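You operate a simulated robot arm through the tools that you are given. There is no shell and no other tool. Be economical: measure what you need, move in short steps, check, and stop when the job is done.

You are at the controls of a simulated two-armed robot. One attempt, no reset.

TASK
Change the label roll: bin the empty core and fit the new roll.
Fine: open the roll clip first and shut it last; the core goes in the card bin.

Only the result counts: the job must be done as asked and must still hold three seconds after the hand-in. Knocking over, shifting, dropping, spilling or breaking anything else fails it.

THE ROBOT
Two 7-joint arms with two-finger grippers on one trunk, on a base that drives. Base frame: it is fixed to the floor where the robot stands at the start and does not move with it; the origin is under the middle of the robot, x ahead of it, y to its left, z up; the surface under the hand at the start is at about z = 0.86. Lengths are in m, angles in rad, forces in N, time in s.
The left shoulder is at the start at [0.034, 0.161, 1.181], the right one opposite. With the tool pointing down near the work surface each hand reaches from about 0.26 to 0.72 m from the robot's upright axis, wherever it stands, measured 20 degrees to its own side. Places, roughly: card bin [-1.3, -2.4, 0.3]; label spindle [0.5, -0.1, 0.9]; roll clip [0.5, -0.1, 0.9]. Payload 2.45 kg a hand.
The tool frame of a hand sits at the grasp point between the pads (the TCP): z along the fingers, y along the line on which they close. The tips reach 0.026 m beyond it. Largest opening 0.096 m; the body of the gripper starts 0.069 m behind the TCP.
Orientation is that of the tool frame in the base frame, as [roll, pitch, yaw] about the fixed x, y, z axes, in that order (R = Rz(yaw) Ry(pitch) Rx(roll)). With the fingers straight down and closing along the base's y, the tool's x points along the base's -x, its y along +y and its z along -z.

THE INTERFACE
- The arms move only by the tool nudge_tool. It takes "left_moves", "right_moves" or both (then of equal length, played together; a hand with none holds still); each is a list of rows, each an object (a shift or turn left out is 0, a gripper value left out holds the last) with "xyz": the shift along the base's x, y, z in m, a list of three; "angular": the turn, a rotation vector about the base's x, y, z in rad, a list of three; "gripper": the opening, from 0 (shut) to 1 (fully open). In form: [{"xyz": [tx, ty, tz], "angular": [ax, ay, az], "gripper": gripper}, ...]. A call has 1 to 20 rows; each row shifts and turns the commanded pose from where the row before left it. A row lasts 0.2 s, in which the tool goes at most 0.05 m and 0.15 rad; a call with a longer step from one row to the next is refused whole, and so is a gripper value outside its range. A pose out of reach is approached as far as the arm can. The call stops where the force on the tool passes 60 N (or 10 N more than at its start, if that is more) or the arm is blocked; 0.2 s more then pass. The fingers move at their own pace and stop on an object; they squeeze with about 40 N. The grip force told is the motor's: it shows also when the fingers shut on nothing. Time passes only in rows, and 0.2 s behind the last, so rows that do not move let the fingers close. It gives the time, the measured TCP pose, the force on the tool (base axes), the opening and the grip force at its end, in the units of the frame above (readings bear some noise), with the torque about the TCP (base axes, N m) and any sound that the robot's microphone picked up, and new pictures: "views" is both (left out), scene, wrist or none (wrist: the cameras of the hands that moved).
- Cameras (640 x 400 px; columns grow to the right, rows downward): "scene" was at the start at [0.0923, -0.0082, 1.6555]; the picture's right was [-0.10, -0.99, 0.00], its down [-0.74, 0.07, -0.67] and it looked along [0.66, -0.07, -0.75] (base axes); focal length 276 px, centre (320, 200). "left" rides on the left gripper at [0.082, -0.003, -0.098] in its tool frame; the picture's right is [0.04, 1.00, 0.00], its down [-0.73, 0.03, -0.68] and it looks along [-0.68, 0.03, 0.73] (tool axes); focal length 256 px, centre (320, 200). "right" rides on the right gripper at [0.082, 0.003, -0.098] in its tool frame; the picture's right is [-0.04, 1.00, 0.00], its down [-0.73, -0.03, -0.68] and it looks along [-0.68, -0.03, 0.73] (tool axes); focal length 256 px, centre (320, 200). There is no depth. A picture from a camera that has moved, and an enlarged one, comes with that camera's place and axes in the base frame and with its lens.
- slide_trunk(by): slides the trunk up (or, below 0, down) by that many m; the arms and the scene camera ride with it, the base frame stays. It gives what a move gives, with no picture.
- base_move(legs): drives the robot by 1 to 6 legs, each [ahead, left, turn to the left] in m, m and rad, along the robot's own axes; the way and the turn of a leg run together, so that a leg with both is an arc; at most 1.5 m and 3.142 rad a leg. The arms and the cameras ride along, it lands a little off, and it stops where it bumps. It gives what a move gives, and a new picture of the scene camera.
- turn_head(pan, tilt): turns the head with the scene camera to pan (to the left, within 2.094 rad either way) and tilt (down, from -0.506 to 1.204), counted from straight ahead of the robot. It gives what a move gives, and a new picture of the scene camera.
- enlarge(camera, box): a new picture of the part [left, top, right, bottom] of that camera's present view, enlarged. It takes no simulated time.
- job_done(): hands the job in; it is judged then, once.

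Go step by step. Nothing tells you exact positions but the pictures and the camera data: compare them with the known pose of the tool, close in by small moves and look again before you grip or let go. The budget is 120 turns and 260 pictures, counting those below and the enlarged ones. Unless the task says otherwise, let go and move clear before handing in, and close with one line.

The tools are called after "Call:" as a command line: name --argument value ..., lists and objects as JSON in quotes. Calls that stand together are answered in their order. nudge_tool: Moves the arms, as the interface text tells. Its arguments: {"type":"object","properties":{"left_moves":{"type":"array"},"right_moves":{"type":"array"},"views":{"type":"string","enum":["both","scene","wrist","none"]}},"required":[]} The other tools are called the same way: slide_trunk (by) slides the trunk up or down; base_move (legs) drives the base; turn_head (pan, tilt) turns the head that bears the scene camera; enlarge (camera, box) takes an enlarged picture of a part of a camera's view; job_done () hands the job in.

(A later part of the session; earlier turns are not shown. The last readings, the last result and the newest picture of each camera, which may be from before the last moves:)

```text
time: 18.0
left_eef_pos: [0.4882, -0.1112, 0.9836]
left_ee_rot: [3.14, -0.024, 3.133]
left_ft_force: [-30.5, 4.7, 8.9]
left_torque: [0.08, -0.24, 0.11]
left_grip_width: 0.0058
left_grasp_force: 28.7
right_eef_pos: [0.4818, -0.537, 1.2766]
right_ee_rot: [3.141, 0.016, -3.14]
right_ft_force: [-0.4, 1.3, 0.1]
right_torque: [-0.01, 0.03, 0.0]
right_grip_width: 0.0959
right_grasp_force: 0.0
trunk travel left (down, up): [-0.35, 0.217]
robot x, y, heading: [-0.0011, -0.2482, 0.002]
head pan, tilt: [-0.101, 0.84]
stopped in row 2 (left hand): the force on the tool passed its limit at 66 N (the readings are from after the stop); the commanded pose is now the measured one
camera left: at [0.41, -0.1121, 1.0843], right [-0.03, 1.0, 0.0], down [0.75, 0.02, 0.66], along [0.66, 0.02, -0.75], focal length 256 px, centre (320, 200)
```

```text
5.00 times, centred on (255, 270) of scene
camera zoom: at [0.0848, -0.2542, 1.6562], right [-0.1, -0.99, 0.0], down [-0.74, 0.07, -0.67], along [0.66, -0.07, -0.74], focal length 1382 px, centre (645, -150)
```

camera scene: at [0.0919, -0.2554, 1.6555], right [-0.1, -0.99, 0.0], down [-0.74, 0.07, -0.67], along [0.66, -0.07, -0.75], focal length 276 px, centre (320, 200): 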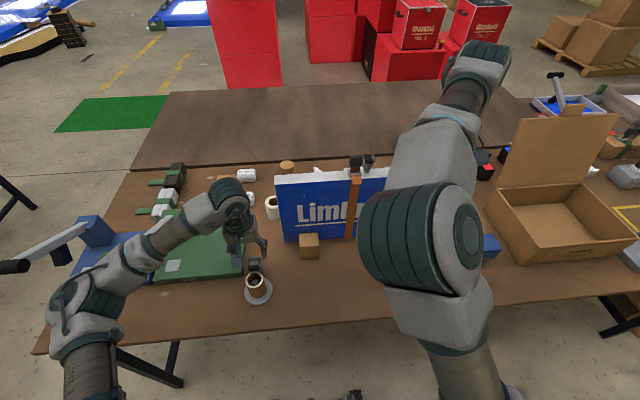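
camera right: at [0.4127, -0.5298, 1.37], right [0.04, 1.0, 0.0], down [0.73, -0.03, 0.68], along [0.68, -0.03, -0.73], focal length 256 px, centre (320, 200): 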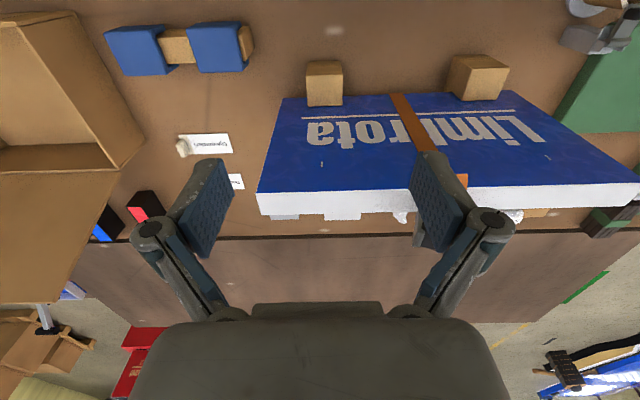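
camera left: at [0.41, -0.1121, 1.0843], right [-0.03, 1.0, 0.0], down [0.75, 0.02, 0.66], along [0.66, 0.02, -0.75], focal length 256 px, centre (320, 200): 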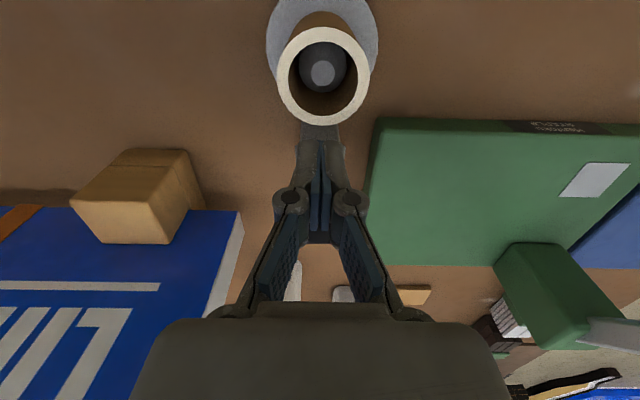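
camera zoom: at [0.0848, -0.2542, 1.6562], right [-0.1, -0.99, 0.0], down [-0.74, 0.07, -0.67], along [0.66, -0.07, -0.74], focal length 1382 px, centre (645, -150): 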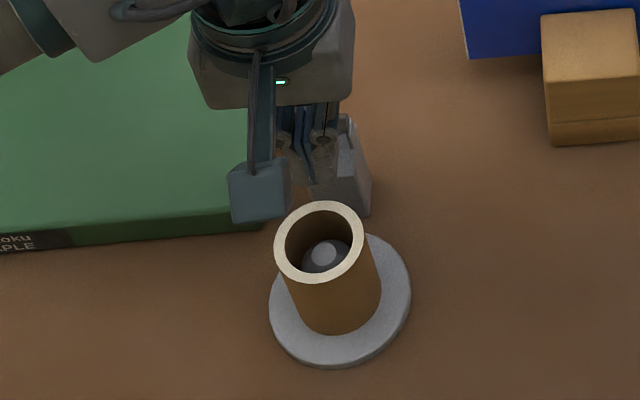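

It has jammed at this height. I'll back off and look at the clip.

Call:
nudge_tool --left_moves '[{"xyz": [-0.015, 0, 0]}, {"xyz": [-0.015, 0, 0.03]}, {"xyz": [-0.04, 0, 0.02]}, {"xyz": [-0.04, 0, 0.01]}, {}]' --views "wrist"

Call:
enlarge --camera "scene" --box '[210, 230, 300, 310]'

Call:
enlarge --camera "left" --box '[260, 80, 380, 230]'

```text
time: 19.2
left_eef_pos: [0.3846, -0.1075, 1.0432]
left_ee_rot: [3.141, -0.019, 3.139]
left_ft_force: [0.1, 0.0, 0.2]
left_torque: [0.0, 0.0, 0.01]
left_grip_width: 0.0
left_grasp_force: 28.5
right_eef_pos: [0.4837, -0.5376, 1.2753]
right_ee_rot: [-3.14, 0.013, 3.141]
right_ft_force: [-0.3, 0.6, 0.4]
right_torque: [-0.02, -0.02, 0.0]
right_grip_width: 0.0959
right_grasp_force: 0.1
trunk travel left (down, up): [-0.35, 0.217]
robot x, y, heading: [-0.0006, -0.246, -0.002]
head pan, tilt: [-0.101, 0.84]
camera left: at [0.305, -0.1099, 1.1427], right [-0.04, 1.0, 0.0], down [0.75, 0.03, 0.67], along [0.66, 0.03, -0.75], focal length 256 px, centre (320, 200)
```

left: 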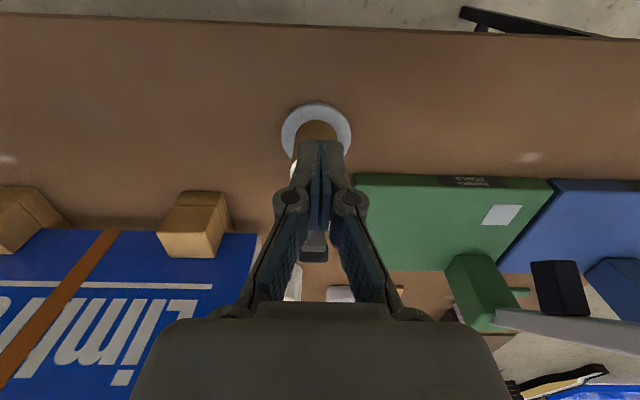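

```text
5.00 times, centred on (255, 270) of scene
camera zoom: at [0.0908, -0.2549, 1.6555], right [-0.1, -0.99, 0.0], down [-0.74, 0.07, -0.67], along [0.66, -0.07, -0.75], focal length 1382 px, centre (645, -150)
```

zoom: 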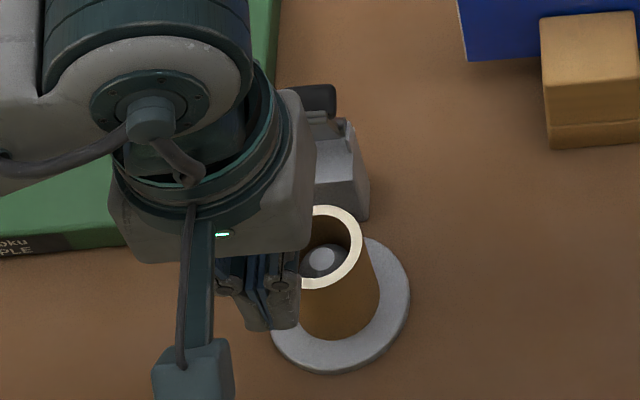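

```text
2.67 times, centred on (320, 155) of left
camera zoom: at [0.305, -0.1099, 1.1427], right [-0.04, 1.0, 0.0], down [0.75, 0.03, 0.67], along [0.66, 0.03, -0.75], focal length 683 px, centre (320, 320)
```

zoom: 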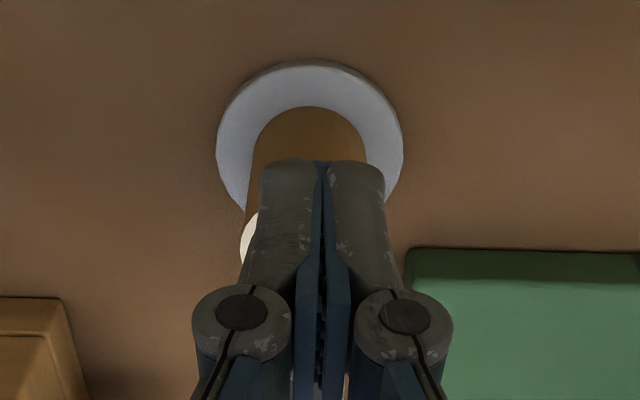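

The clip now looks swung past vertical, with the knob at the far side. I'll open the gripper and rise for a clear look.

Call:
nudge_tool --left_moves '[{"xyz": [0, 0.03, 0.04], "gripper": 1}, {"xyz": [0, 0.03, 0.04]}, {"xyz": [-0.03, 0.03, 0]}, {}]' --views "wrist"

Call:
enlarge --camera "scene" --box '[210, 230, 300, 310]'

Call:
enlarge --camera "left" --box '[170, 50, 370, 200]'

```text
time: 20.2
left_eef_pos: [0.3546, -0.0181, 1.1224]
left_ee_rot: [3.14, -0.02, 3.135]
left_ft_force: [0.0, -0.5, -0.6]
left_torque: [-0.02, 0.03, 0.0]
left_grip_width: 0.0963
left_grasp_force: 0.1
right_eef_pos: [0.4838, -0.5375, 1.2756]
right_ee_rot: [-3.14, 0.011, -3.141]
right_ft_force: [0.5, 0.1, -0.6]
right_torque: [-0.02, 0.04, 0.01]
right_grip_width: 0.0958
right_grasp_force: 0.1
trunk travel left (down, up): [-0.35, 0.217]
robot x, y, heading: [-0.0011, -0.2473, -0.002]
head pan, tilt: [-0.101, 0.84]
camera left: at [0.2754, -0.0194, 1.2222], right [-0.04, 1.0, 0.0], down [0.75, 0.03, 0.66], along [0.66, 0.02, -0.75], focal length 256 px, centre (320, 200)
```

left: 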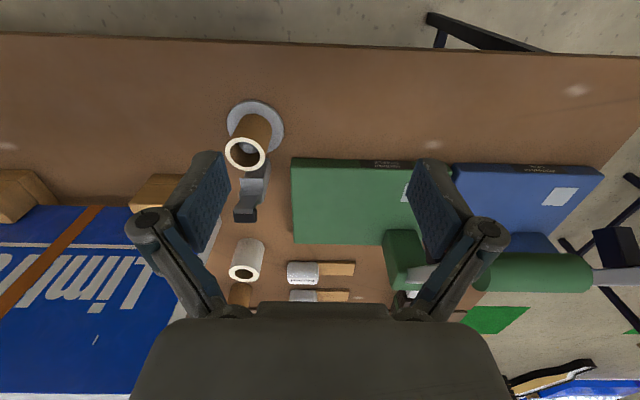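

```text
5.00 times, centred on (255, 270) of scene
camera zoom: at [0.0908, -0.2522, 1.6555], right [-0.1, -0.99, 0.0], down [-0.74, 0.07, -0.67], along [0.66, -0.07, -0.75], focal length 1382 px, centre (645, -150)
```

zoom: 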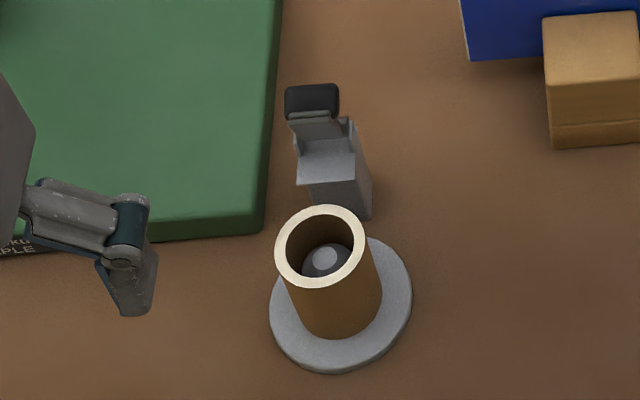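

```text
2.67 times, centred on (270, 125) of left
camera zoom: at [0.2754, -0.0194, 1.2222], right [-0.04, 1.0, 0.0], down [0.75, 0.03, 0.66], along [0.66, 0.02, -0.75], focal length 683 px, centre (453, 400)
```

zoom: 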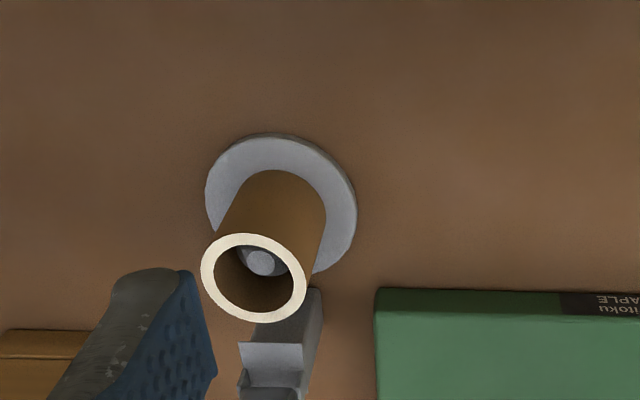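

The clip is fully open. Next I'll take the core: over it, down, with the fingers closing along y.

Call:
nudge_tool --left_moves '[{"xyz": [0.03, -0.03, -0.01], "angular": [0, -0.02, 0]}, {"xyz": [0.03, -0.03, -0.01]}, {"xyz": [0.036, -0.03, 0]}, {"xyz": [0, 0, -0.04]}, {"xyz": [0, 0, -0.03]}, {}]' --views "wrist"

Call:
enlarge --camera "scene" --box '[210, 220, 300, 310]'

```text
time: 21.6
left_eef_pos: [0.4496, -0.107, 1.0315]
left_ee_rot: [3.139, 0.003, 3.139]
left_ft_force: [-0.8, -0.4, 0.6]
left_torque: [0.03, 0.01, -0.01]
left_grip_width: 0.0958
left_grasp_force: 0.0
right_eef_pos: [0.4835, -0.5374, 1.2753]
right_ee_rot: [3.14, 0.013, 3.141]
right_ft_force: [-0.3, -0.1, 0.0]
right_torque: [-0.02, 0.02, -0.02]
right_grip_width: 0.0958
right_grasp_force: 0.0
trunk travel left (down, up): [-0.35, 0.217]
robot x, y, heading: [-0.0021, -0.2467, 0.002]
head pan, tilt: [-0.101, 0.84]
camera left: at [0.3678, -0.1098, 1.13], right [-0.04, 1.0, 0.0], down [0.73, 0.03, 0.68], along [0.68, 0.03, -0.73], focal length 256 px, centre (320, 200)
```

left: 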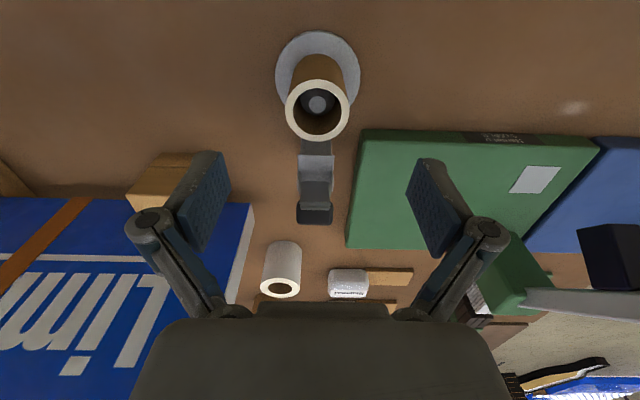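

```text
4.44 times, centred on (255, 265) of scene
camera zoom: at [0.091, -0.2541, 1.6555], right [-0.1, -0.99, 0.0], down [-0.74, 0.07, -0.67], along [0.66, -0.07, -0.75], focal length 1228 px, centre (609, -89)
```

zoom: 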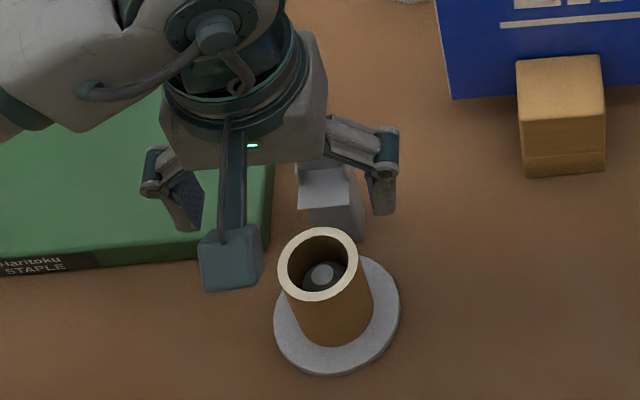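

The core rim is centred at about (0.4516, -0.108), right under the hand. I'll narrow the opening, go down and grip.

Call:
nudge_tool --left_moves '[{"xyz": [0.001, -0.001, -0.04], "gripper": 0.78}, {"xyz": [0, 0, -0.03]}, {"xyz": [0, 0, -0.03]}, {}, {"gripper": 0}, {}, {}]' --views "wrist"

```text
time: 23.2
left_eef_pos: [0.4509, -0.1106, 0.9318]
left_ee_rot: [3.14, 0.003, 3.136]
left_ft_force: [-0.1, -0.6, -0.1]
left_torque: [-0.01, 0.02, 0.02]
left_grip_width: 0.0485
left_grasp_force: 39.9
right_eef_pos: [0.4837, -0.5365, 1.2753]
right_ee_rot: [-3.142, 0.01, 3.141]
right_ft_force: [0.0, 0.0, 0.0]
right_torque: [0.05, 0.0, 0.03]
right_grip_width: 0.0959
right_grasp_force: 0.2
trunk travel left (down, up): [-0.35, 0.217]
robot x, y, heading: [0.0026, -0.2481, -0.001]
head pan, tilt: [-0.101, 0.84]
camera left: at [0.3689, -0.1124, 1.0312], right [-0.04, 1.0, 0.0], down [0.73, 0.03, 0.68], along [0.68, 0.03, -0.73], focal length 256 px, centre (320, 200)
```

left: 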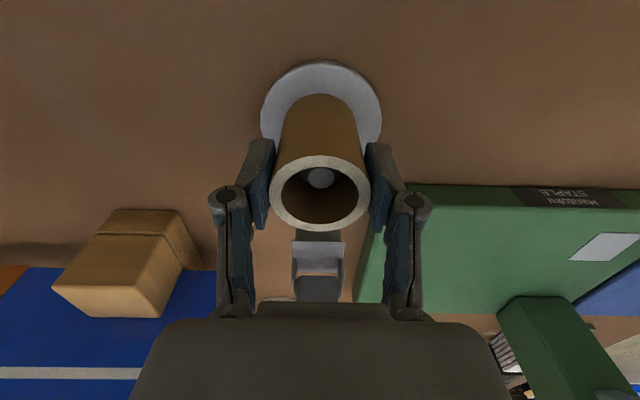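

The core is held at 0.0485 m. I'll lift it straight off the peg.

Call:
nudge_tool --left_moves '[{"xyz": [0, 0, 0.03]}, {"xyz": [0, 0, 0.04]}, {"xyz": [0, 0, 0.04]}, {"xyz": [0, 0, 0.04]}, {"xyz": [-0.04, 0, 0.03]}, {"xyz": [-0.04, 0, 0.03]}, {}]'

Call:
enlarge --camera "scene" --box '[210, 220, 300, 310]'

```text
time: 24.8
left_eef_pos: [0.3713, -0.1106, 1.1398]
left_ee_rot: [3.141, 0.001, 3.139]
left_ft_force: [0.2, 0.0, -0.4]
left_torque: [0.01, 0.03, 0.02]
left_grip_width: 0.0485
left_grasp_force: 40.4
right_eef_pos: [0.4854, -0.5381, 1.2754]
right_ee_rot: [-3.141, 0.009, -3.14]
right_ft_force: [0.3, 0.8, -0.8]
right_torque: [0.01, -0.05, 0.0]
right_grip_width: 0.0958
right_grasp_force: 0.1
trunk travel left (down, up): [-0.35, 0.217]
robot x, y, heading: [-0.0005, -0.2474, 0.002]
head pan, tilt: [-0.101, 0.84]
camera scene: at [0.0919, -0.2551, 1.6554], right [-0.1, -0.99, 0.0], down [-0.74, 0.07, -0.66], along [0.66, -0.07, -0.75], focal length 276 px, centre (320, 200)
camera left: at [0.2903, -0.1115, 1.2395], right [-0.04, 1.0, 0.0], down [0.73, 0.03, 0.68], along [0.68, 0.03, -0.73], focal length 256 px, centre (320, 200)
```

scene: 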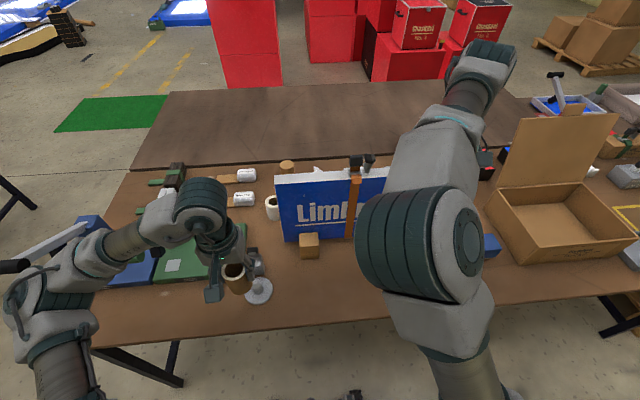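
left: 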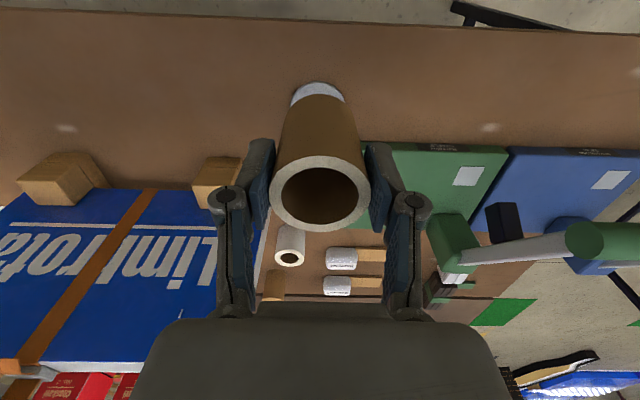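

```text
4.44 times, centred on (255, 265) of scene
camera zoom: at [0.0919, -0.2551, 1.6554], right [-0.1, -0.99, 0.0], down [-0.74, 0.07, -0.66], along [0.66, -0.07, -0.75], focal length 1228 px, centre (609, -89)
```

zoom: 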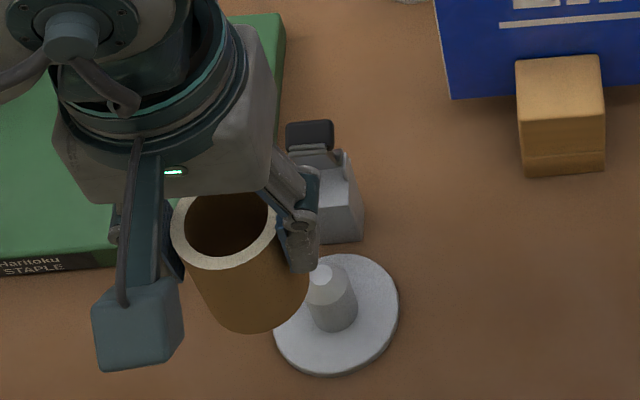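

The core is off the spindle. Before driving I'll look toward the bin, to the rear right.

Call:
turn_head --pan -1.95 --tilt 0.5

Call:
turn_head --pan -1.1 --tilt 0.6

```text
time: 26.6
left_eef_pos: [0.3695, -0.1098, 1.1415]
left_ee_rot: [3.139, 0.001, 3.136]
left_ft_force: [0.2, 0.1, -0.8]
left_torque: [0.0, -0.01, 0.0]
left_grip_width: 0.0485
left_grasp_force: 39.8
right_eef_pos: [0.483, -0.5377, 1.2758]
right_ee_rot: [-3.14, 0.012, -3.141]
right_ft_force: [0.4, -0.7, 0.5]
right_torque: [0.01, 0.01, 0.02]
right_grip_width: 0.0962
right_grasp_force: 0.0
trunk travel left (down, up): [-0.35, 0.217]
robot x, y, heading: [0.0005, -0.2476, 0.004]
head pan, tilt: [-1.95, 0.499]
camera scene: at [-0.0211, -0.332, 1.6851], right [-0.93, 0.37, 0.0], down [0.17, 0.44, -0.88], along [-0.33, -0.82, -0.48], focal length 276 px, centre (320, 200)
```

scene: 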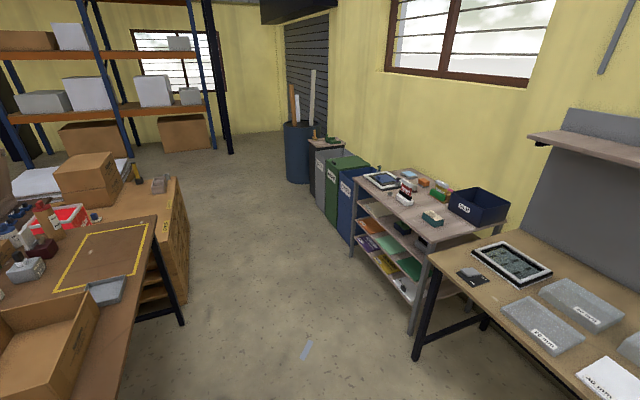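

```text
time: 27.8
left_eef_pos: [0.3699, -0.1095, 1.141]
left_ee_rot: [3.14, 0.002, 3.136]
left_ft_force: [-0.4, -0.5, -0.5]
left_torque: [0.0, 0.01, -0.01]
left_grip_width: 0.0486
left_grasp_force: 40.4
right_eef_pos: [0.4825, -0.5372, 1.2734]
right_ee_rot: [-3.141, 0.012, -3.141]
right_ft_force: [0.6, 0.4, -0.5]
right_torque: [0.04, 0.03, -0.02]
right_grip_width: 0.0959
right_grasp_force: 0.1
trunk travel left (down, up): [-0.35, 0.217]
robot x, y, heading: [0.0013, -0.2488, 0.004]
head pan, tilt: [-1.1, 0.6]
camera scene: at [0.0524, -0.3262, 1.6757], right [-0.89, -0.45, 0.0], down [-0.26, 0.5, -0.82], along [0.37, -0.74, -0.57], focal length 276 px, centre (320, 200)
```

scene: 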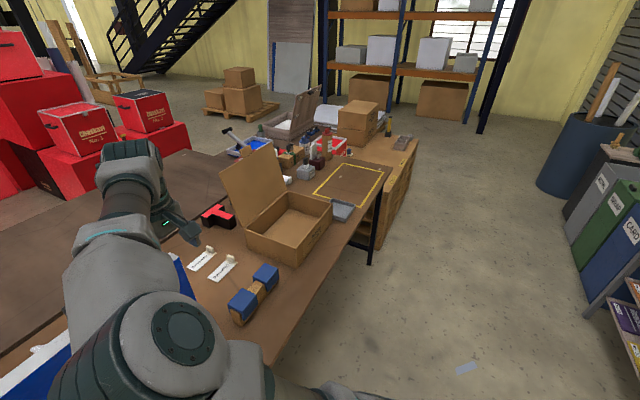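

The bins stand against the wall at the rear right. I'll read their labels before driving.

Call:
turn_head --pan -1.95 --tilt 0.5

Call:
enlarge --camera "scene" --box '[280, 110, 420, 250]'

```text
time: 29.0
left_eef_pos: [0.3705, -0.1086, 1.1399]
left_ee_rot: [3.139, 0.002, 3.137]
left_ft_force: [-0.7, 0.7, 0.8]
left_torque: [-0.03, 0.0, -0.02]
left_grip_width: 0.0486
left_grasp_force: 39.7
right_eef_pos: [0.4834, -0.5367, 1.2755]
right_ee_rot: [3.141, 0.013, 3.141]
right_ft_force: [0.0, 0.8, -0.1]
right_torque: [-0.01, 0.02, -0.04]
right_grip_width: 0.096
right_grasp_force: 0.2
trunk travel left (down, up): [-0.35, 0.217]
robot x, y, heading: [0.0021, -0.248, 0.003]
head pan, tilt: [-1.95, 0.499]
camera scene: at [-0.0212, -0.332, 1.6851], right [-0.93, 0.37, 0.0], down [0.17, 0.44, -0.88], along [-0.33, -0.82, -0.48], focal length 276 px, centre (320, 200)
```

scene: 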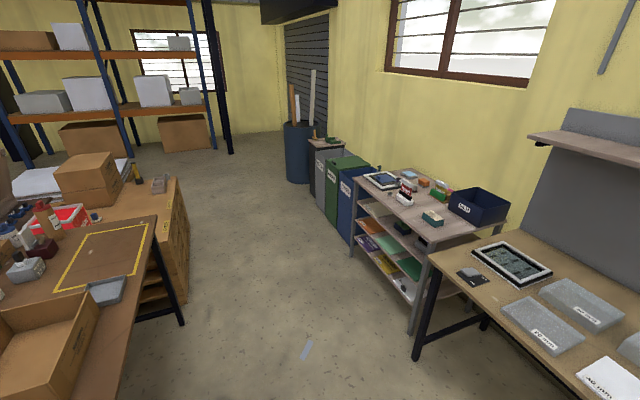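

```text
2.86 times, centred on (350, 180) of scene
camera zoom: at [-0.0212, -0.332, 1.6851], right [-0.93, 0.37, 0.0], down [0.17, 0.44, -0.88], along [-0.33, -0.82, -0.48], focal length 790 px, centre (234, 257)
```

zoom: 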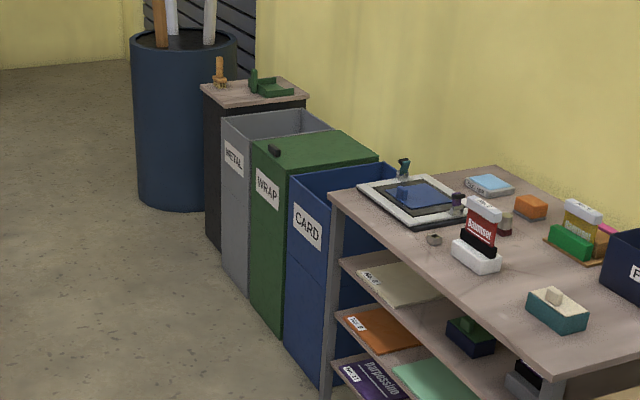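

The CARD bin is the blue one: x about -1.1 to -1.5, y -2.5 to -2.23, top at z≈0.67. I'll back off from the table and turn right to face down the aisle.

Call:
base_move --legs '[[-0.4, 0, 0], [0, 0, -1.571]]'

Call:
turn_head --pan -0.3 --tilt 0.6

```text
time: 35.2
left_eef_pos: [-0.2539, -0.6163, 1.1414]
left_ee_rot: [3.139, 0.002, 1.59]
left_ft_force: [-0.2, 0.1, -0.8]
left_torque: [-0.02, 0.02, -0.01]
left_grip_width: 0.0488
left_grasp_force: 40.3
right_eef_pos: [-0.6787, -0.7389, 1.2757]
right_ee_rot: [-3.141, 0.013, 1.596]
right_ft_force: [0.2, -0.5, 0.2]
right_torque: [0.02, 0.01, 0.0]
right_grip_width: 0.0959
right_grasp_force: 0.0
trunk travel left (down, up): [-0.35, 0.217]
robot x, y, heading: [-0.405, -0.2467, -1.547]
head pan, tilt: [-1.95, 0.499]
camera scene: at [-0.4838, -0.2299, 1.6851], right [0.35, 0.94, 0.0], down [0.45, -0.16, -0.88], along [-0.82, 0.31, -0.48], focal length 276 px, centre (320, 200)
```

scene: 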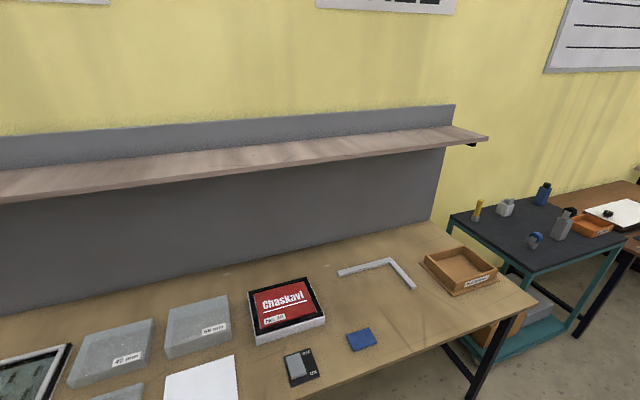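

```text
time: 36.9
left_eef_pos: [-0.254, -0.614, 1.1415]
left_ee_rot: [3.141, 0.004, 1.589]
left_ft_force: [0.4, 0.0, 0.0]
left_torque: [-0.01, 0.0, 0.0]
left_grip_width: 0.0485
left_grasp_force: 39.7
right_eef_pos: [-0.6795, -0.7365, 1.2775]
right_ee_rot: [-3.141, 0.016, 1.594]
right_ft_force: [0.2, 0.0, -0.6]
right_torque: [-0.05, -0.03, -0.02]
right_grip_width: 0.0959
right_grasp_force: 0.1
trunk travel left (down, up): [-0.35, 0.217]
robot x, y, heading: [-0.4032, -0.2488, -1.543]
head pan, tilt: [-0.3, 0.6]
camera scene: at [-0.4233, -0.3467, 1.6755], right [-0.96, 0.27, 0.0], down [0.15, 0.55, -0.82], along [-0.23, -0.79, -0.57], focal length 276 px, centre (320, 200)
```

scene: 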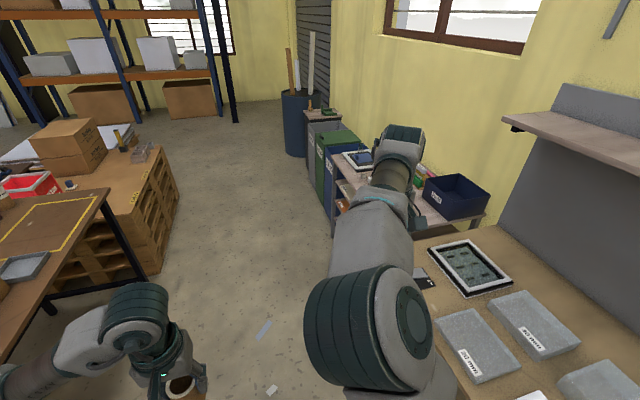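

The way down the aisle is clear. I'll drive ahead about 1.95 m and turn right to face the bins.

Call:
base_move --legs '[[1.0, 0, -0.026], [0.95, 0, 0], [0, 0, -1.571]]'

```text
time: 50.4
left_eef_pos: [-0.7627, -2.328, 1.1418]
left_ee_rot: [3.138, 0.002, 0.007]
left_ft_force: [0.0, -0.5, 0.1]
left_torque: [-0.03, 0.0, -0.02]
left_grip_width: 0.0484
left_grasp_force: 39.9
right_eef_pos: [-0.878, -1.9013, 1.2769]
right_ee_rot: [-3.141, 0.016, 0.013]
right_ft_force: [-0.2, -0.2, -0.3]
right_torque: [0.03, -0.01, 0.01]
right_grip_width: 0.096
right_grasp_force: 0.0
trunk travel left (down, up): [-0.35, 0.217]
robot x, y, heading: [-0.3958, -2.1822, -3.127]
head pan, tilt: [-0.3, 0.6]
camera scene: at [-0.4923, -2.1617, 1.6755], right [0.28, 0.96, 0.0], down [0.54, -0.16, -0.82], along [-0.79, 0.24, -0.57], focal length 276 px, centre (320, 200)
```

scene: 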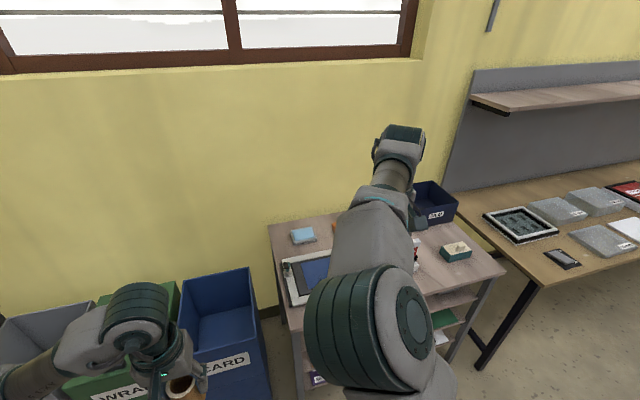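

The bin's rim is at x -1.02 to -1.45 and y -2.52 to -2.21, so its centre is about (-1.24, -2.37). I'll drive 0.25 m closer and then extend the left arm over it.

Call:
base_move --legs '[[0.25, 0, 0]]'

Call:
nudge_tool --left_moves '[{"xyz": [-0.045, -0.008, 0]}, {"xyz": [-0.045, -0.008, 0]}, {"xyz": [-0.045, -0.008, 0]}, {"xyz": [-0.045, -0.008, 0]}, {"xyz": [-0.03, -0.008, 0]}, {}]'

Call:
turn_head --pan 0.3 --tilt 0.9

```text
time: 52.3
left_eef_pos: [-1.0065, -2.3301, 1.1445]
left_ee_rot: [3.139, 0.009, 0.007]
left_ft_force: [0.5, 0.0, -0.3]
left_torque: [-0.02, 0.02, -0.01]
left_grip_width: 0.0485
left_grasp_force: 40.2
right_eef_pos: [-1.1247, -1.9046, 1.2799]
right_ee_rot: [-3.141, 0.02, 0.012]
right_ft_force: [-0.2, 0.1, 0.1]
right_torque: [-0.01, -0.03, 0.01]
right_grip_width: 0.096
right_grasp_force: 0.0
trunk travel left (down, up): [-0.35, 0.217]
robot x, y, heading: [-0.646, -2.1876, -3.128]
head pan, tilt: [-0.3, 0.6]
camera scene: at [-0.739, -2.1638, 1.6757], right [0.28, 0.96, 0.0], down [0.54, -0.16, -0.82], along [-0.79, 0.24, -0.57], focal length 276 px, centre (320, 200)
```

scene: 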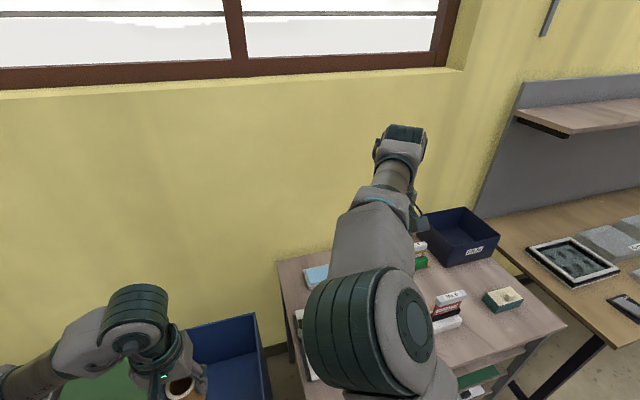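

```text
time: 53.7
left_eef_pos: [-1.216, -2.3728, 1.1445]
left_ee_rot: [3.139, 0.01, 0.005]
left_ft_force: [0.2, 0.8, -0.2]
left_torque: [-0.01, 0.02, 0.04]
left_grip_width: 0.0483
left_grasp_force: 40.3
right_eef_pos: [-1.1219, -1.9035, 1.2807]
right_ee_rot: [-3.141, 0.021, 0.011]
right_ft_force: [-0.9, -0.2, -0.2]
right_torque: [0.01, 0.01, -0.01]
right_grip_width: 0.0959
right_grasp_force: 0.1
trunk travel left (down, up): [-0.35, 0.217]
robot x, y, heading: [-0.6442, -2.1882, -3.129]
head pan, tilt: [-0.3, 0.6]
camera scene: at [-0.7416, -2.1636, 1.6755], right [0.28, 0.96, 0.0], down [0.54, -0.16, -0.82], along [-0.79, 0.24, -0.57], focal length 276 px, centre (320, 200)
camera left: at [-1.1324, -2.367, 1.2417], right [0.05, -1.0, 0.0], down [-0.73, -0.03, 0.69], along [-0.69, -0.03, -0.73], focal length 256 px, centre (320, 200)
```

scene: 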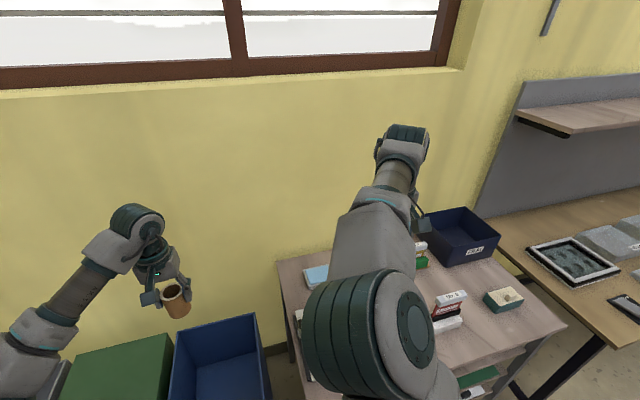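
left: 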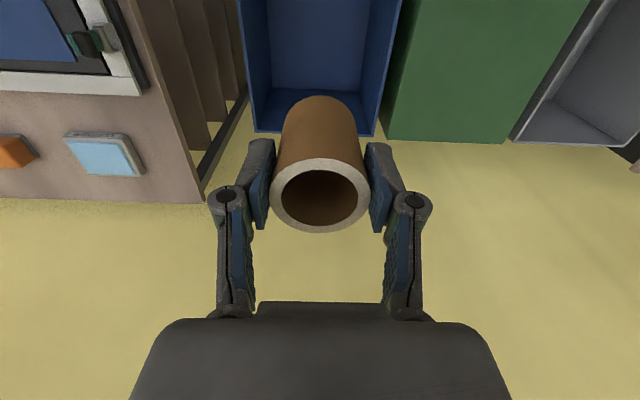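

```text
time: 54.7
left_eef_pos: [-1.2149, -2.3723, 1.1433]
left_ee_rot: [3.138, 0.009, 0.009]
left_ft_force: [0.2, -0.1, -0.6]
left_torque: [0.0, 0.0, 0.02]
left_grip_width: 0.0486
left_grasp_force: 40.0
right_eef_pos: [-1.1216, -1.9032, 1.2814]
right_ee_rot: [-3.141, 0.021, 0.012]
right_ft_force: [-0.5, 0.7, -0.5]
right_torque: [0.01, -0.03, 0.02]
right_grip_width: 0.096
right_grasp_force: 0.0
trunk travel left (down, up): [-0.35, 0.217]
robot x, y, heading: [-0.6427, -2.1871, -3.127]
head pan, tilt: [0.3, 0.901]
camera scene: at [-0.7292, -2.212, 1.6507], right [-0.31, 0.95, 0.0], down [0.75, 0.24, -0.62], along [-0.59, -0.19, -0.79], focal length 276 px, centre (320, 200)
```

scene: 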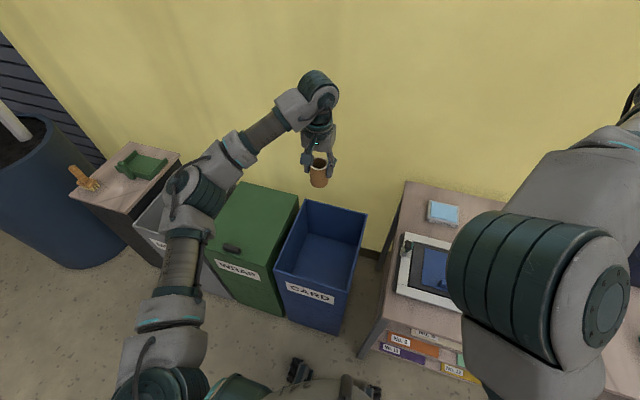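

The hand is over the bin, with the bin centre near (-1.265, -2.37). I'll lower the trunk a bit and then the arm.

Call:
slide_trunk --by -0.12

Call:
nudge_tool --left_moves '[{"xyz": [-0.04, 0, 0]}, {"xyz": [0, 0, -0.045]}, {"xyz": [0, 0, -0.045]}, {"xyz": [0, 0, -0.045]}, {"xyz": [0, 0, -0.045]}, {"xyz": [0, 0, -0.045]}, {"xyz": [0, 0, -0.045]}, {"xyz": [0, 0, -0.045]}, {}]'

```text
time: 56.2
left_eef_pos: [-1.2153, -2.37, 1.0262]
left_ee_rot: [3.14, 0.011, 0.008]
left_ft_force: [0.9, -0.5, 0.3]
left_torque: [0.02, 0.03, 0.0]
left_grip_width: 0.0488
left_grasp_force: 39.9
right_eef_pos: [-1.1198, -1.9041, 1.16]
right_ee_rot: [-3.141, 0.021, 0.013]
right_ft_force: [0.7, -0.9, -0.4]
right_torque: [0.03, 0.0, 0.02]
right_grip_width: 0.0961
right_grasp_force: 0.1
trunk travel left (down, up): [-0.23, 0.337]
robot x, y, heading: [-0.6444, -2.1869, -3.131]
head pan, tilt: [0.3, 0.901]
```

```text
time: 58.2
left_eef_pos: [-1.2523, -2.3693, 0.7089]
left_ee_rot: [3.14, 0.009, 0.004]
left_ft_force: [-0.1, -0.2, -0.3]
left_torque: [-0.02, 0.02, 0.01]
left_grip_width: 0.0485
left_grasp_force: 39.5
right_eef_pos: [-1.1203, -1.9033, 1.1618]
right_ee_rot: [-3.141, 0.021, 0.012]
right_ft_force: [0.7, 0.7, -0.2]
right_torque: [0.05, -0.01, -0.02]
right_grip_width: 0.0958
right_grasp_force: 0.0
trunk travel left (down, up): [-0.23, 0.337]
robot x, y, heading: [-0.6459, -2.1857, -3.128]
head pan, tilt: [0.3, 0.901]
camera scene: at [-0.7978, -2.2126, 1.5283], right [-0.31, 0.95, 0.0], down [0.75, 0.24, -0.62], along [-0.59, -0.19, -0.79], focal length 276 px, centre (320, 200)
camera left: at [-1.1691, -2.3652, 0.8067], right [0.05, -1.0, 0.0], down [-0.73, -0.03, 0.69], along [-0.69, -0.03, -0.73], focal length 256 px, centre (320, 200)
```

scene: 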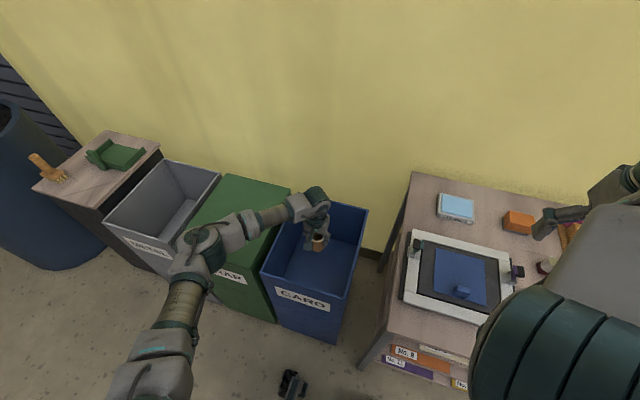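
left: 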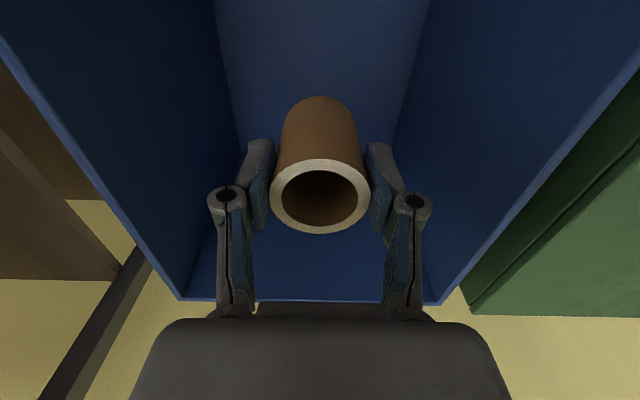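

The core is inside the bin mouth. I'll release it and rise.

Call:
nudge_tool --left_moves '[{"gripper": 1}, {}, {}, {"xyz": [0, 0, 0.04]}, {"xyz": [0, 0, 0.04]}]' --views "wrist"

```text
time: 59.4
left_eef_pos: [-1.2518, -2.3691, 0.7897]
left_ee_rot: [3.141, 0.007, 0.007]
left_ft_force: [0.3, 0.7, 0.2]
left_torque: [-0.01, 0.0, 0.03]
left_grip_width: 0.096
left_grasp_force: 0.1
right_eef_pos: [-1.1199, -1.9043, 1.1608]
right_ee_rot: [3.139, 0.022, 0.012]
right_ft_force: [0.6, 0.9, 0.1]
right_torque: [0.01, 0.05, 0.04]
right_grip_width: 0.0961
right_grasp_force: 0.1
trunk travel left (down, up): [-0.23, 0.337]
robot x, y, heading: [-0.6464, -2.1876, -3.129]
head pan, tilt: [0.3, 0.901]
camera left: at [-1.169, -2.3639, 0.8872], right [0.05, -1.0, 0.0], down [-0.73, -0.03, 0.69], along [-0.68, -0.03, -0.73], focal length 256 px, centre (320, 200)
```

left: 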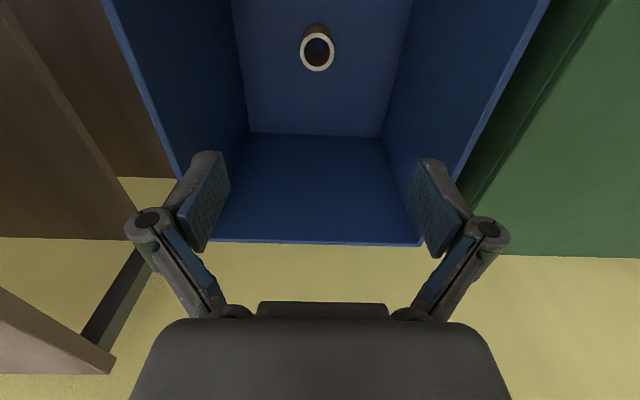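

The core lies in the CARD bin. I'll raise the arm, restore the trunk and pull the hand back.

Call:
nudge_tool --left_moves '[{"xyz": [0, 0, 0.045]}, {"xyz": [0, 0, 0.045]}, {"xyz": [0, 0, 0.045]}, {"xyz": [0, 0, 0.045]}, {"xyz": [0.04, 0, 0.045]}, {"xyz": [0.045, 0.01, 0]}, {"xyz": [0.045, 0.01, 0]}, {"xyz": [0.045, 0.01, 0]}, {"xyz": [0.045, 0.01, 0]}]' --views "none"

Call:
slide_trunk --by 0.12

Call:
base_move --legs '[[-0.25, 0, 0], [0, 0, -1.571]]'

```text
refused: row 5 steps farther than a row can; nothing moved
```

```text
time: 60.9
left_eef_pos: [-1.2554, -2.3701, 0.9085]
left_ee_rot: [3.139, 0.008, 0.008]
left_ft_force: [-0.2, 0.1, -0.5]
left_torque: [0.0, -0.01, 0.02]
left_grip_width: 0.0962
left_grasp_force: 0.1
right_eef_pos: [-1.123, -1.9047, 1.2787]
right_ee_rot: [-3.142, 0.019, 0.013]
right_ft_force: [0.6, -0.2, -0.7]
right_torque: [-0.01, -0.02, 0.01]
right_grip_width: 0.0964
right_grasp_force: 0.0
trunk travel left (down, up): [-0.35, 0.217]
robot x, y, heading: [-0.6438, -2.1897, -3.138]
head pan, tilt: [0.3, 0.901]
```

```text
time: 66.5
left_eef_pos: [-0.5884, -1.5741, 0.909]
left_ee_rot: [3.139, 0.008, -1.555]
left_ft_force: [-0.3, 0.6, 0.9]
left_torque: [0.02, 0.01, -0.01]
left_grip_width: 0.0959
left_grasp_force: 0.1
right_eef_pos: [-0.1207, -1.7031, 1.2813]
right_ee_rot: [3.141, 0.021, -1.55]
right_ft_force: [0.2, 1.0, 0.6]
right_torque: [-0.01, -0.03, -0.01]
right_grip_width: 0.0961
right_grasp_force: 0.0
trunk travel left (down, up): [-0.35, 0.217]
robot x, y, heading: [-0.3991, -2.185, 1.591]
head pan, tilt: [0.3, 0.901]
camera scene: at [-0.4248, -2.0988, 1.6507], right [0.95, 0.32, 0.0], down [0.25, -0.75, -0.62], along [-0.2, 0.59, -0.79], focal length 276 px, centre (320, 200)
```

scene: 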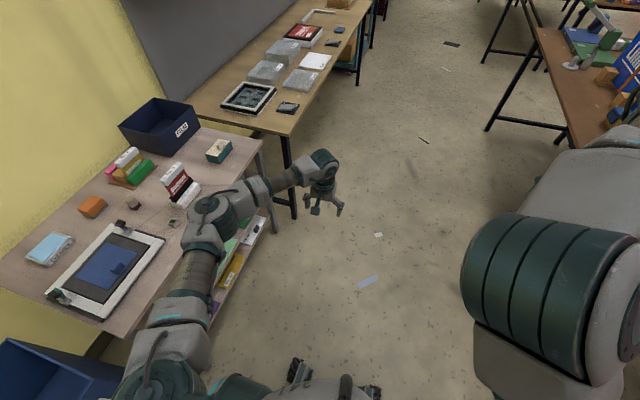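

Everything on the shelf still looks in place. I'll raise and pull in the left hand before driving on.

Call:
nudge_tool --left_moves '[{"xyz": [0.01, 0, 0.045]}, {"xyz": [0.01, 0, 0.045]}, {"xyz": [0.01, 0, 0.045]}, {"xyz": [0.01, 0, 0.045]}, {"xyz": [0.01, 0, 0.045]}, {"xyz": [0, -0.045, 0]}, {"xyz": [0, -0.045, 0]}, {"xyz": [0, -0.045, 0]}, {"xyz": [0, -0.045, 0]}]' --views "scene"

```text
time: 68.5
left_eef_pos: [-0.5378, -1.7579, 1.1344]
left_ee_rot: [3.138, 0.015, -1.554]
left_ft_force: [0.7, -1.0, 0.2]
left_torque: [0.03, -0.03, 0.01]
left_grip_width: 0.0957
left_grasp_force: 0.0
right_eef_pos: [-0.12, -1.7091, 1.2822]
right_ee_rot: [3.14, 0.026, -1.551]
right_ft_force: [-0.3, -0.4, -1.0]
right_torque: [0.03, 0.0, -0.03]
right_grip_width: 0.0961
right_grasp_force: 0.1
trunk travel left (down, up): [-0.35, 0.217]
robot x, y, heading: [-0.398, -2.1833, 1.595]
head pan, tilt: [0.3, 0.901]
camera scene: at [-0.4248, -2.1012, 1.6508], right [0.95, 0.32, 0.0], down [0.25, -0.75, -0.62], along [-0.2, 0.59, -0.79], focal length 276 px, centre (320, 200)
```

scene: 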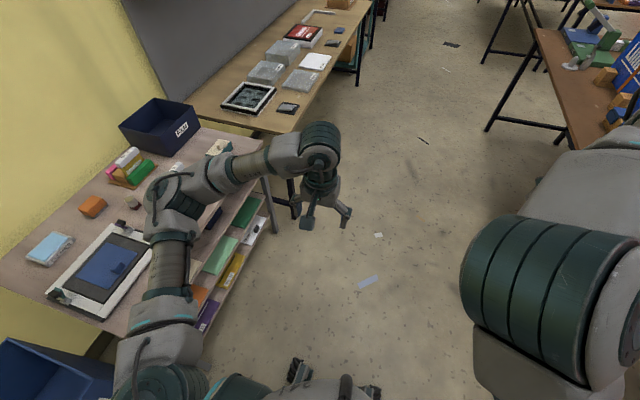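

I'll shift slightly away from the shelf, drive back along the aisle and turn to face the table.

Call:
base_move --legs '[[0, -0.12, -0.022], [1.0, 0, 0], [0.93, 0, 0], [0, 0, -1.571]]'

Call:
turn_head --pan 0.0 --tilt 0.8

```text
time: 82.8
left_eef_pos: [0.1611, -0.1259, 1.1278]
left_ee_rot: [-3.114, 0.011, 3.082]
left_ft_force: [1.1, 0.8, 0.6]
left_torque: [-0.13, 0.11, 0.03]
left_grip_width: 0.0959
left_grasp_force: 0.1
right_eef_pos: [0.178, -0.5405, 1.2896]
right_ee_rot: [-3.105, 0.023, 3.089]
right_ft_force: [1.3, 2.5, 0.2]
right_torque: [-0.16, 0.11, 0.03]
right_grip_width: 0.096
right_grasp_force: 0.0
trunk travel left (down, up): [-0.35, 0.217]
robot x, y, heading: [-0.2786, -0.2647, -0.058]
head pan, tilt: [0.3, 0.901]
camera scene: at [-0.1863, -0.1826, 1.6481], right [0.24, -0.97, 0.04], down [-0.77, -0.21, -0.61], along [0.6, 0.12, -0.79], focal length 276 px, centre (320, 200)
```

scene: 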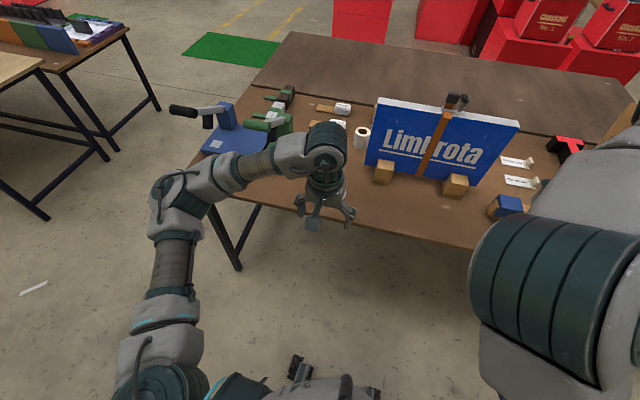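

```text
time: 83.6
left_eef_pos: [0.1568, -0.1259, 1.1318]
left_ee_rot: [-3.123, 0.013, 3.086]
left_ft_force: [0.4, 1.1, -0.1]
left_torque: [-0.04, 0.05, -0.01]
left_grip_width: 0.096
left_grasp_force: 0.0
right_eef_pos: [0.1717, -0.5416, 1.2919]
right_ee_rot: [-3.112, 0.032, 3.094]
right_ft_force: [0.5, 0.1, 0.7]
right_torque: [-0.03, 0.04, 0.02]
right_grip_width: 0.0959
right_grasp_force: 0.1
trunk travel left (down, up): [-0.35, 0.217]
robot x, y, heading: [-0.278, -0.2525, -0.061]
head pan, tilt: [0.0, 0.799]
camera scene: at [-0.1826, -0.2135, 1.658], right [-0.06, -1.0, 0.03], down [-0.72, 0.02, -0.69], along [0.69, -0.06, -0.72], focal length 276 px, centre (320, 200)
```

scene: 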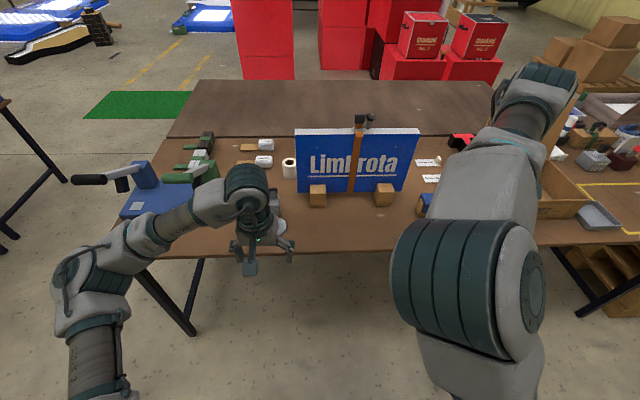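

I'm back at the table with a heading of about -0.06. I'll correct it and move in to x≈0.03.

Call:
base_move --legs '[[0, 0, 0.06], [0.28, 0, 0]]'

```text
time: 86.0
left_eef_pos: [0.43, -0.1768, 1.1407]
left_ee_rot: [3.107, 0.015, 3.138]
left_ft_force: [-0.3, -1.5, 0.8]
left_torque: [0.07, -0.04, -0.03]
left_grip_width: 0.0959
left_grasp_force: 0.2
right_eef_pos: [0.4696, -0.5992, 1.2741]
right_ee_rot: [3.113, 0.03, -3.139]
right_ft_force: [0.5, -0.4, 0.2]
right_torque: [0.08, -0.07, -0.03]
right_grip_width: 0.0959
right_grasp_force: 0.0
trunk travel left (down, up): [-0.35, 0.217]
robot x, y, heading: [0.006, -0.2655, 0.004]
head pan, tilt: [0.0, 0.799]
camera scene: at [0.0962, -0.3271, 1.6576], right [0.0, -1.0, -0.04], down [-0.72, 0.03, -0.69], along [0.7, 0.02, -0.72], focal length 276 px, centre (320, 200)
```

scene: 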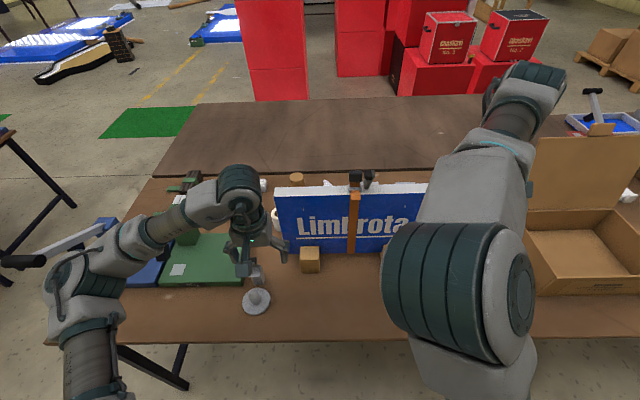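

The trunk sways a bit after driving. I'll let it settle while the left hand moves toward the roll.

Call:
nudge_tool --left_moves '[{"xyz": [0.03, 0.005, 0]}, {"xyz": [0.03, 0.005, 0]}, {"xyz": [0.03, 0.005, 0]}, {"xyz": [0.03, 0, 0]}, {}, {}, {}, {}, {}, {}]'

```text
time: 88.4
left_eef_pos: [0.5441, -0.1269, 1.14]
left_ee_rot: [3.129, 0.022, -3.14]
left_ft_force: [-0.1, -0.6, -0.1]
left_torque: [0.03, 0.0, -0.03]
left_grip_width: 0.0963
left_grasp_force: 0.1
right_eef_pos: [0.4642, -0.5604, 1.2851]
right_ee_rot: [-3.14, 0.031, -3.128]
right_ft_force: [-0.2, -1.0, 0.0]
right_torque: [0.07, 0.02, 0.0]
right_grip_width: 0.0959
right_grasp_force: 0.0
trunk travel left (down, up): [-0.35, 0.217]
robot x, y, heading: [0.0052, -0.268, 0.005]
head pan, tilt: [0.0, 0.799]
stopped in row 10 (left hand): the arm was blocked; the commanded pose is now the measured one
camera scene: at [0.0997, -0.2513, 1.6585], right [0.0, -1.0, 0.01], down [-0.72, -0.01, -0.69], along [0.69, 0.0, -0.72], focal length 276 px, centre (320, 200)
camera left: at [0.4621, -0.1313, 1.2374], right [-0.04, 1.0, 0.01], down [0.72, 0.02, 0.69], along [0.69, 0.04, -0.72], focal length 256 px, centre (320, 200)
```

scene: 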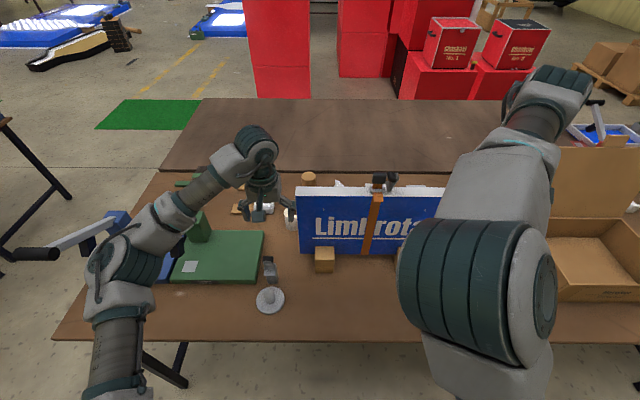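
left: 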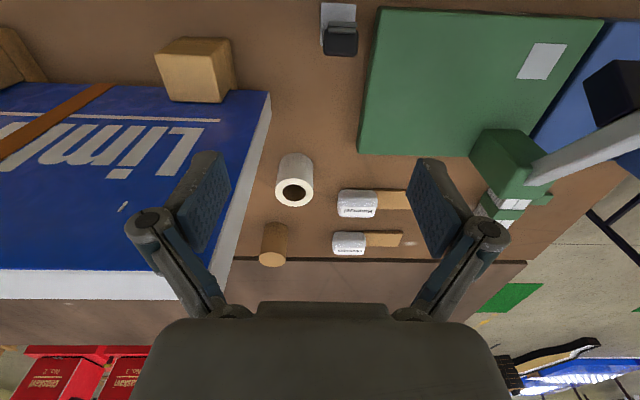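

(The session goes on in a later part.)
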